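You operate a simulated robot arm through the tools that you are given. There is no shell and no other tool. Be economical: measure what you need, move in short steps, check, and stop when the job is done.

Carry out the task below with a simulated robot arm. There is one attempt and no reset: what you move stays moved.

Task
Pull the drawer of the blue shaker open.

The check looks at the end state, three seconds after you hand in, the way a careful person would. Anything else that was tipped, shoved, dropped, spilled or broken makes it a failure.

Robot
A 6-joint arm with a two-finger parallel gripper, fixed in place. Base frame: the origin is at the foot of the arm, x ahead of it, y to its left, z up. Units: mm, degrees, N and s.
With the tool pointing down near the work surface it reaches from about 260 to 680 mm from the base axis. Its first joint turns from -66.0 to 66.0 degrees. Payload 2.9 kg.
The TCP is the grasp point between the finger pads, 30 mm short of the fingertips. In the tool frame z runs along the fingers and y along their closing line. Largest opening 110 mm; finger width 20, thickness 10; the body of the gripper, 48 by 112 mm, starts 55 mm behind the TCP.
Orientation is that of the tool frame in the base frame, as a unit quaternion [x, y, z, w]. With the fingers straight down and closing along the base's y, the tool's x points along the base's -x, its y along +y and its z along -z.

Tools
- The arm moves only by the tool send_rows. Its argument "rows" is a list of rows, each an object of numbers (a shift or turn left out is 0, a gripper value left out holds the last): "x", "y", "z": the shift along the tool's x, y, z in mm; "ax", "ay", "az": the turn, a rotation vector about the tool's x, y, z in degrees; "fingers": the opening, from 0 (shut) to 1 (fully open). In form: [{"x": .., "y": .., "z": .., "ax": .., "ay": .., "az": .., "fingers": ..}, ...]. A call has 1 to 10 rows; each row shifts and turns the commanded pose from where the row before left it, along the tool's axes as they then stand. Rows are played at 5 a second. More than 50 mm and 8.6 degrees between two rows, or a gripper value outside its range, and nothing of the call is played. Where a pose cannot be reached the arm comes as near as it can. A force on the tool above 40 N (or 10 N above the force at the start of the call, whichever is more), or a blocked arm, ends the call early, and 0.2 s more pass. The fingers move at their own pace (about 108 mm/s each) and stop on an object; they squeeze with about 33 N. The grip force told is the motor's: it shows also when the fingers shut on nothing. Time passes only in rows, and 0.2 s behind the last, so rows that do not move let the fingers close. The reply holds the time, the measured pose of the TCP, the force on the tool along the base axes, the opening and the grip force, in the units named above and with some noise.
- Cameras (640 x 400 px; columns grow to the right, rows downward): "scene" is fixed at [84.9, 440.2, 1383.2]; the picture's right is [-0.68, -0.74, 0.00], its down [-0.43, 0.39, -0.81] and it looks along [0.60, -0.55, -0.58] (base axes); focal length 367 px, centre (320, 200). "wrist" rides on the gripper at [-36, 0, -57] in the tool frame; the picture's right is [0.00, -1.00, 0.00], its down [0.97, 0.00, -0.24] and it looks along [0.24, 0.00, 0.97] (tool axes); focal length 218 px, centre (320, 200).
- snapshot(camera): a new picture of that camera. No time passes.
- locate(camera, pixels): for up to 12 pixels [column, row] of the newest picture of that camera ("zoom" is the newest enlarged one), the place [x, y, z] in the base frame of the surface seen there, good to about 2 mm. No time passes.
- enlarge(camera, box): a new picture of the part [left, top, right, bottom] of that camera's present view, enlarged. No time passes.
- sign_off(): hands the job in; it is judged then, once.

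Go step by step. Measure first, check grasps and placings, and put right what went wrong. The budget is 60 turns and 30 pictures, counting those below and the enlarged ones. Unless the task says otherwise, let go and move clear before handing in, and close with one line.

The tools are called after "Request:" as a command line: name --argument value ..., lists and objects as JSON in quotes. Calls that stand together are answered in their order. send_rows: Moves the arm, as the interface text tells. Its arguments: {"type":"object","properties":{"rows":{"type":"array","items":{"type":"object","properties":{"x":{"type":"number"},"y":{"type":"number"},"z":{"type":"number"},"ax":{"type":"number"},"ay":{"type":"number"},"az":{"type":"number"},"fingers":{"type":"number"}}}}},"required":["rows"]} The other tools are called the same way: snapshot (camera) takes a picture; locate (camera, pixels) gives the place of the surface under pixels of a picture; enlarge (camera, box) takes an enlarged picture of a part of a camera's view; sign_off () hands the job in.

At the start:

```text
t: 0.0
tool_pos: [359.2, 129.7, 1050.5]
orientation: [0.0, 1.0, 0.0, 0.0]
ft_force: [-0.8, 0.5, -0.1]
finger_gap: 110.0
finger_force: 0.1
```

scene: 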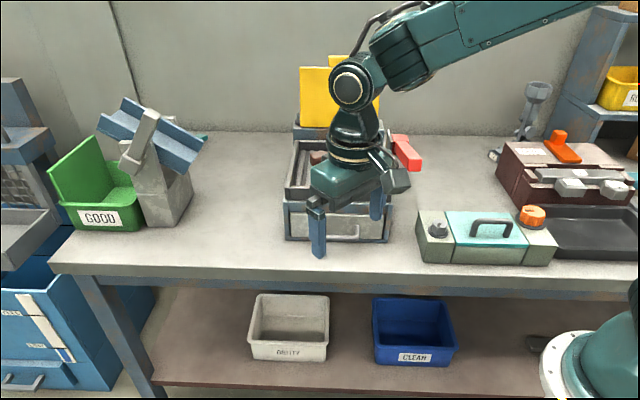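
wrist: 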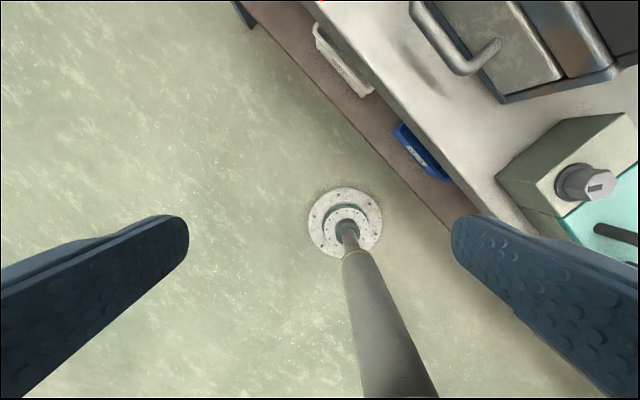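

The blue machine at (338,210) has a front drawer with a handle near (338,235). I'll enlarge it to measure.

Request:
enlarge --camera "scene" --box '[260, 120, 440, 260]'

Request:
enlarge --camera "wrist" --box '[320, 0, 640, 200]'

```text
2.86 times, centred on (350, 190) of scene
```

zoom: 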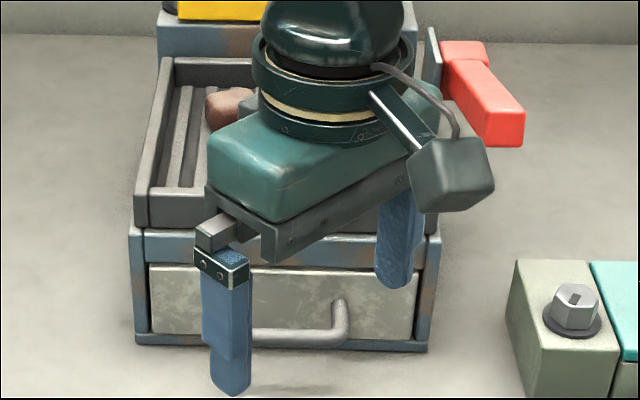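

```text
2.00 times, centred on (480, 100) of wrist
```

zoom: 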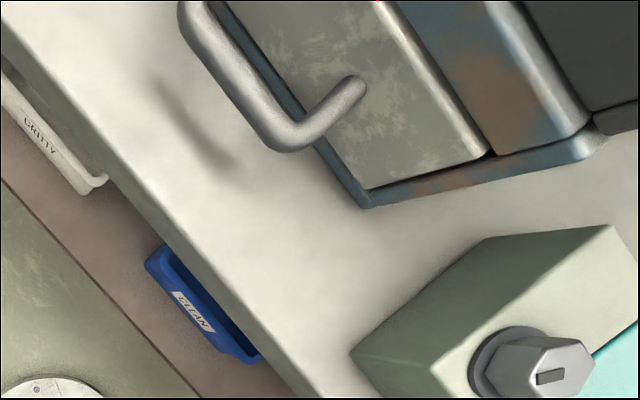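

The handle's bar and right post show in the wrist zoom at (250,85), (285,135), (355,88). I'll locate them and the drawer's front.

Request:
locate --camera "zoom" --pixels '[[200, 20], [235, 75], [275, 130], [320, 112], [355, 88], [370, 183], [480, 155], [365, 203], [240, 15], [380, 30], [180, 90], [225, 165]]'

Request:
locate --camera "scene" --pixels '[[335, 237], [350, 236], [303, 230], [296, 207], [375, 210], [302, 198], [405, 150], [322, 164], [284, 239], [388, 242], [430, 232], [445, 262]]'

```text
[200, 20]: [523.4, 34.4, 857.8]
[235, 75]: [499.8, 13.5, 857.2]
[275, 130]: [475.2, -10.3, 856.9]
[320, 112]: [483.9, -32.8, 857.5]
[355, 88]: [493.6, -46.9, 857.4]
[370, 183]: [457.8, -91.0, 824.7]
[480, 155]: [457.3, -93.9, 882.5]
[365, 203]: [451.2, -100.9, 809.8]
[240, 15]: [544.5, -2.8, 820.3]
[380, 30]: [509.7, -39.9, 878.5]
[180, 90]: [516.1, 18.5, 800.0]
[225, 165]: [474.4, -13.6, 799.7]
```

```text
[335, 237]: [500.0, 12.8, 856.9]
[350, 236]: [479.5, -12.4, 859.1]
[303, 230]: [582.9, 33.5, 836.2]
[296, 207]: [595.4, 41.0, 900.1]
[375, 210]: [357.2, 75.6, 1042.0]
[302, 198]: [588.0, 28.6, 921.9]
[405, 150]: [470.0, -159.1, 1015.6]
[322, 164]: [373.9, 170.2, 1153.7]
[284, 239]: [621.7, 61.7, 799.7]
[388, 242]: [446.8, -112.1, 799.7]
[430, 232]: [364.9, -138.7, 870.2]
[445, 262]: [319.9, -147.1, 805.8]
```

The bar runs from about (475,-10) to (523,34) at z≈850, and the face normal points outward along (-0.70,0.71), with the bar about 40 mm off the face. I'll yaw so the fingers close across the bar and tilt 20° so the gripper body stays clear of the machine.

Request:
send_rows --rows '[{"az": -7.4}, {"az": -7.4}, {"az": -7.4}, {"az": -7.4}, {"az": -7.4}, {"az": -7.4, "fingers": 0.36}, {"ax": 6.7}, {"ax": 6.7}, {"ax": 6.6}, {}]'

```text
t: 2.2
tool_pos: [358.7, 129.7, 1049.8]
orientation: [-0.372, 0.912, -0.162, 0.067]
ft_force: [0.8, 1.2, 0.3]
finger_gap: 39.6
finger_force: 0.1
```

Orientation is as planned. Moving to a hover about 100 mm back from the bar along the tool axis.

Request:
send_rows --rows '[{"x": -3.6, "y": -20.1, "z": 30}, {"x": -3.6, "y": -20.1, "z": 30}, {"x": -3.6, "y": -20.1, "z": 30}, {"x": -3.6, "y": -20.1, "z": 30}, {"x": -3.6, "y": -20.1, "z": 30}, {}]'

Request:
snapshot --camera "wrist"

Request:
snapshot --camera "scene"

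```text
t: 3.6
tool_pos: [474.8, 38.6, 943.4]
orientation: [-0.372, 0.912, -0.162, 0.065]
ft_force: [-0.4, -0.7, -0.5]
finger_gap: 39.5
finger_force: 0.0
```

```text
25 pictures are left
```

wrist: 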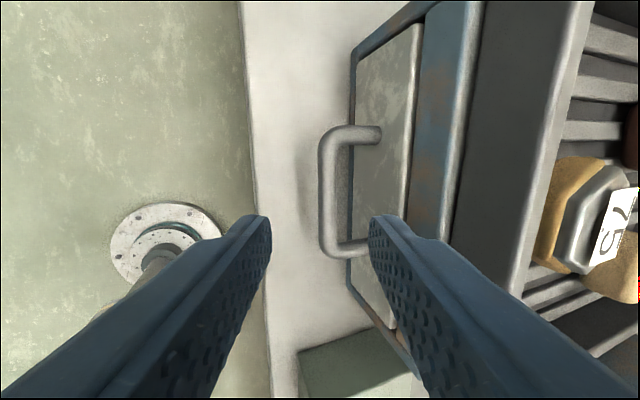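

```text
24 pictures are left
```

scene: 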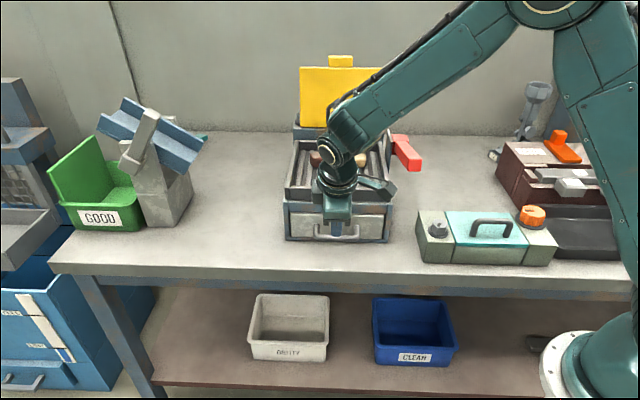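

The handle shows fully in the wrist view: bar at column 328, posts at rows 135 and 247. Locating bar, posts, face and rim.

Request:
locate --camera "wrist" --pixels '[[328, 150], [328, 190], [328, 230], [321, 190], [336, 190], [350, 135], [378, 135], [355, 245], [390, 190], [440, 190], [475, 190], [520, 190]]'

```text
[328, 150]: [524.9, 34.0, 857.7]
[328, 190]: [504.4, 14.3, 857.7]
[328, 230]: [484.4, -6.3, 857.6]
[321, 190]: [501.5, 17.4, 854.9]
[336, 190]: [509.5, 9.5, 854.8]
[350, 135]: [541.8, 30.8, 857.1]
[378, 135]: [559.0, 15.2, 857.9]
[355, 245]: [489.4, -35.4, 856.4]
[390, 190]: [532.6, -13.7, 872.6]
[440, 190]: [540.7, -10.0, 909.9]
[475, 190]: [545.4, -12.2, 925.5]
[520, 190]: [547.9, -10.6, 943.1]
```

Bar centre is about (504.5,13.5,851.5), and the face is 39 mm behind it. I'll narrow the fingers to about 31 mm, line up, and go down over the bar.

Request:
send_rows --rows '[{"x": -3.7, "y": -4.6, "fingers": 0.28}, {"z": 20}, {"z": 20}, {"z": 15}, {}]'

Request:
snapshot --camera "wrist"

```text
t: 4.8
tool_pos: [493.3, 24.4, 892.6]
orientation: [-0.372, 0.912, -0.161, 0.066]
ft_force: [-0.2, 0.7, 0.5]
finger_gap: 30.7
finger_force: 0.1
```

```text
23 pictures are left
```

wrist: 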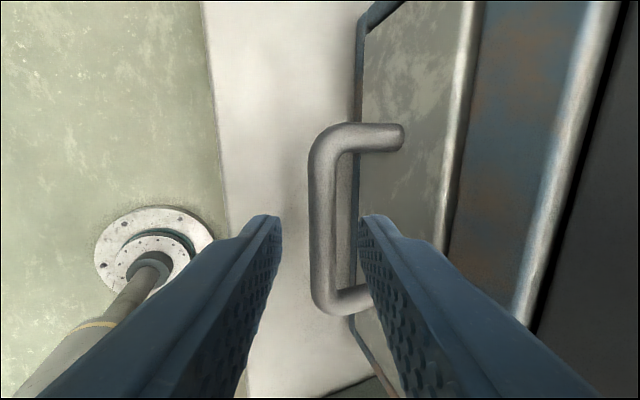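

The fingertips (275,215) and (365,215) straddle the bar at column 325. I'll go down the remaining 34 mm and close.

Request:
send_rows --rows '[{"z": 12}, {"z": 12}, {"z": 10}, {}, {"fingers": 0}, {}, {}]'

Request:
snapshot --camera "wrist"

```text
t: 6.4
tool_pos: [500.6, 16.2, 863.1]
orientation: [-0.372, 0.912, -0.161, 0.066]
ft_force: [-1.1, -1.8, 6.4]
finger_gap: 13.3
finger_force: 44.9
```

```text
22 pictures are left
```

wrist: 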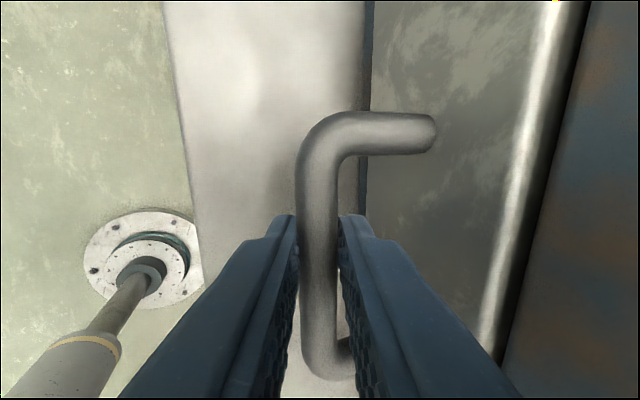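

The bar is held (gap 13.3 mm). Pulling straight out along the face normal, first 40 mm.

Request:
send_rows --rows '[{"x": 0.1, "y": 9.4, "z": -3.45}, {"x": 0.1, "y": 9.4, "z": -3.45}, {"x": 0.1, "y": 9.4, "z": -3.45}, {"x": 0.1, "y": 9.4, "z": -3.45}, {}]'

Request:
snapshot --camera "scene"

```text
t: 7.6
tool_pos: [472.9, 44.0, 861.9]
orientation: [-0.372, 0.912, -0.161, 0.066]
ft_force: [-1.1, -1.2, 8.8]
finger_gap: 13.7
finger_force: 44.9
```

```text
21 pictures are left
```

scene: 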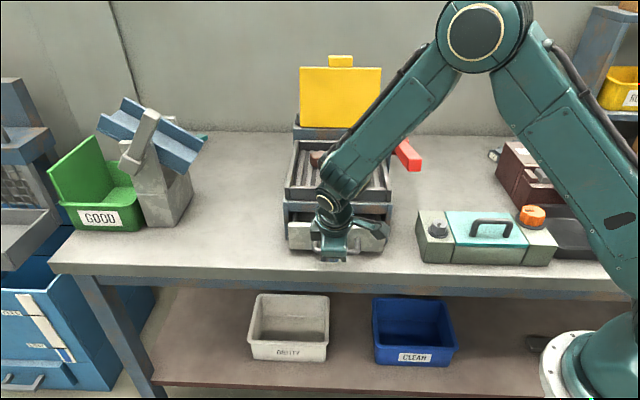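

The drawer moves freely, with its front now at (335,240) ahead of the frame. I'll continue another 60 mm.

Request:
send_rows --rows '[{"x": 0.1, "y": 9.4, "z": -3.45}, {"x": 0.1, "y": 9.4, "z": -3.45}, {"x": 0.1, "y": 9.4, "z": -3.45}, {"x": 0.1, "y": 9.4, "z": -3.45}, {"x": 0.1, "y": 9.4, "z": -3.45}, {"x": 0.1, "y": 9.4, "z": -3.45}, {}]'

Request:
enlarge --camera "scene" --box '[260, 150, 420, 290]'

Request:
snapshot --camera "wrist"

```text
t: 9.2
tool_pos: [430.4, 86.3, 862.1]
orientation: [-0.372, 0.912, -0.16, 0.066]
ft_force: [-1.5, -3.1, 7.7]
finger_gap: 13.5
finger_force: 45.1
```

```text
2.86 times, centred on (340, 220) of scene
```

zoom: 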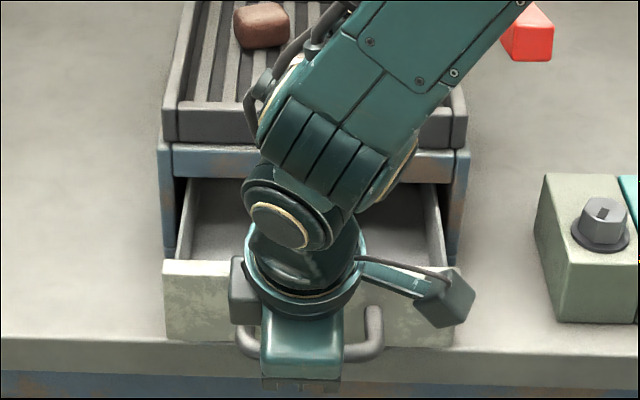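

```text
19 pictures are left
```

wrist: 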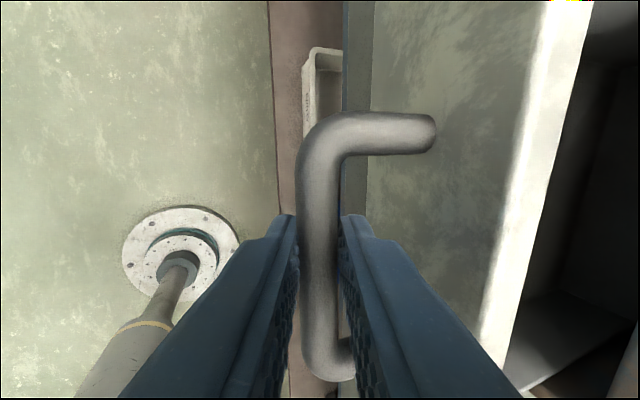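

It's open about 100 mm with low force. I'll probe a bit further gently, looking for the stop.

Request:
send_rows --rows '[{"x": 0.05, "y": 4.7, "z": -1.72}, {"x": 0.05, "y": 4.7, "z": -1.72}, {"x": 0.05, "y": 4.7, "z": -1.72}, {"x": 0.05, "y": 4.7, "z": -1.72}]'

```text
t: 10.2
tool_pos: [416.2, 100.0, 861.6]
orientation: [-0.372, 0.912, -0.161, 0.066]
ft_force: [0.1, -1.0, 6.4]
finger_gap: 13.6
finger_force: 44.4
```

Still free at about 120 mm. I'll check the view before deciding whether to go further.

Request:
enlarge --camera "scene" --box '[260, 120, 440, 290]'

Request:
snapshot --camera "scene"

Request:
locate --camera "scene" --pixels '[[284, 239], [388, 242], [310, 210], [305, 226], [318, 205], [302, 198], [340, 85], [290, 187], [298, 143], [390, 187]]'

```text
2.35 times, centred on (350, 205) of scene
```

zoom: 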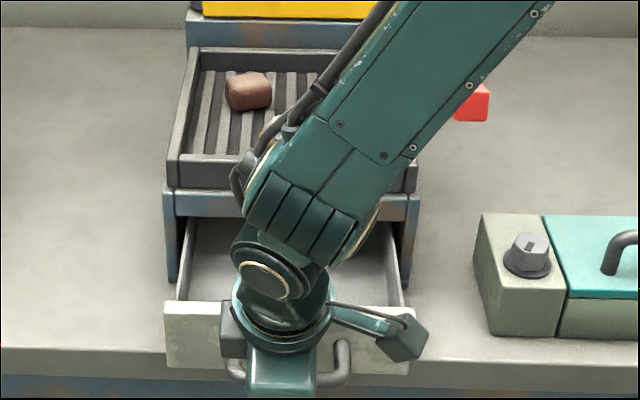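

```text
17 pictures are left
```

scene: 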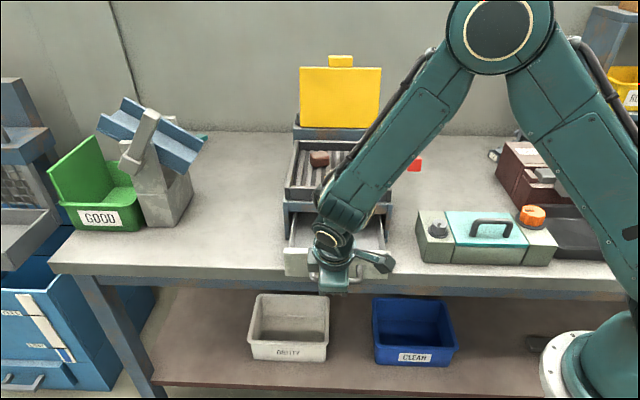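

```text
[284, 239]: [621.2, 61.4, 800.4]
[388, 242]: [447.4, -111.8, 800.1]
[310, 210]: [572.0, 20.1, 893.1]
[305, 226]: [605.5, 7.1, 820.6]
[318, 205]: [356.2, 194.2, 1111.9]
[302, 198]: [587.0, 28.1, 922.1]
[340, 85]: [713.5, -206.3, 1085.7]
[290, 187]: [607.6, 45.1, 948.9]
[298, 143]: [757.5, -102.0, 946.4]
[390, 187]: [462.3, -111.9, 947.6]
```

The machine hasn't shifted: its corners at (284,239) and (388,242) read the same as before. Its body is about 210 mm deep, so I'll take a small further pull and watch the force.

Request:
send_rows --rows '[{"x": 0.05, "y": 4.7, "z": -1.72}, {"x": 0.05, "y": 4.7, "z": -1.72}, {"x": 0.05, "y": 4.7, "z": -1.72}, {}]'

```text
t: 11.2
tool_pos: [405.3, 111.6, 862.7]
orientation: [-0.372, 0.912, -0.161, 0.064]
ft_force: [-0.3, -0.8, -6.2]
finger_gap: 13.6
finger_force: 45.4
```

The vertical force flipped to -6 N, so the drawer is starting to hang on the gripper and is near the end of its guides. I'll push it back 25 mm to where it sat freely.

Request:
send_rows --rows '[{"x": -0.05, "y": -4.7, "z": 1.72}, {"x": -0.05, "y": -4.7, "z": 1.72}, {"x": -0.05, "y": -4.7, "z": 1.72}, {"x": -0.05, "y": -4.7, "z": 1.72}, {"x": -0.05, "y": -4.7, "z": 1.72}, {}]'

Request:
enlarge --camera "scene" --box '[260, 150, 420, 290]'

```text
t: 12.6
tool_pos: [423.9, 93.7, 862.3]
orientation: [-0.373, 0.912, -0.161, 0.066]
ft_force: [0.2, 1.1, -3.6]
finger_gap: 13.1
finger_force: 45.1
```

```text
2.86 times, centred on (340, 220) of scene
```

zoom: 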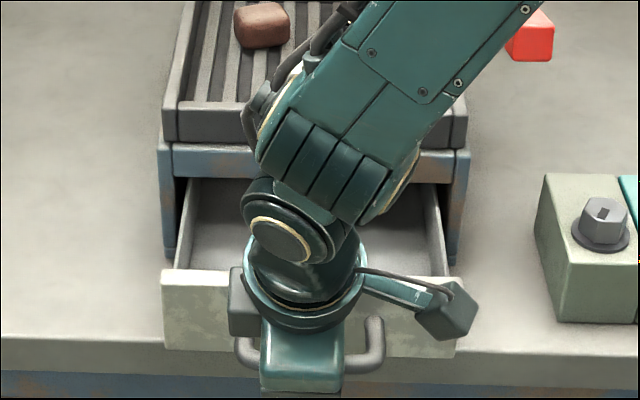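

The drawer is level and open about 108 mm. Now I'll open the fingers a little and back out along the tool axis.

Request:
send_rows --rows '[{"fingers": 0.2}, {"fingers": 0.26}, {}, {"z": -10}, {"z": -15}, {"z": -25}, {"z": -30}, {"z": -30}, {"z": -30}]'

Request:
snapshot --camera "wrist"

Request:
enlarge --camera "scene" --box '[260, 150, 420, 290]'

```text
t: 14.6
tool_pos: [391.4, 128.8, 994.4]
orientation: [-0.372, 0.912, -0.162, 0.065]
ft_force: [0.3, -0.1, 0.4]
finger_gap: 28.6
finger_force: 0.0
```

```text
15 pictures are left
```

wrist: 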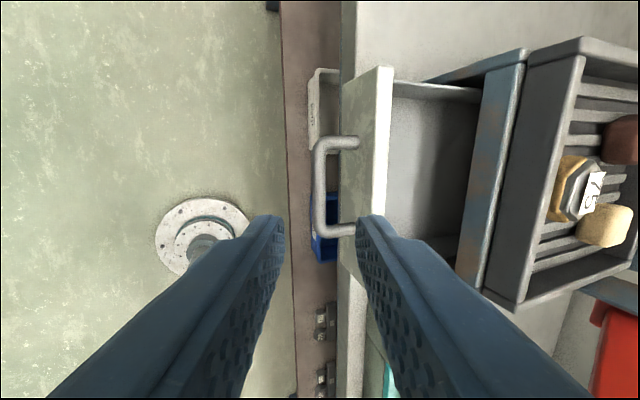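

```text
2.86 times, centred on (340, 220) of scene
```

zoom: 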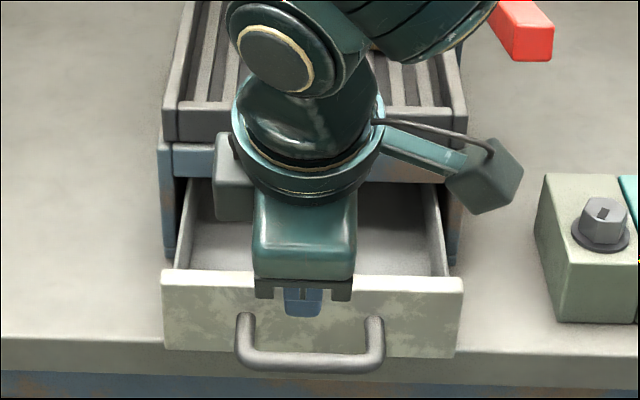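

The gripper is clear. The drawer stays level and well open, with its front at (310,315) in the zoom, and the machine and tray contents are undisturbed. Handing in.

Request:
sign_off

```text
The job is handed in.
```

The blue shaker's drawer is pulled open about 108 mm and sits level, the gripper has let go and is clear, and I saw nothing else disturbed in the last pictures.
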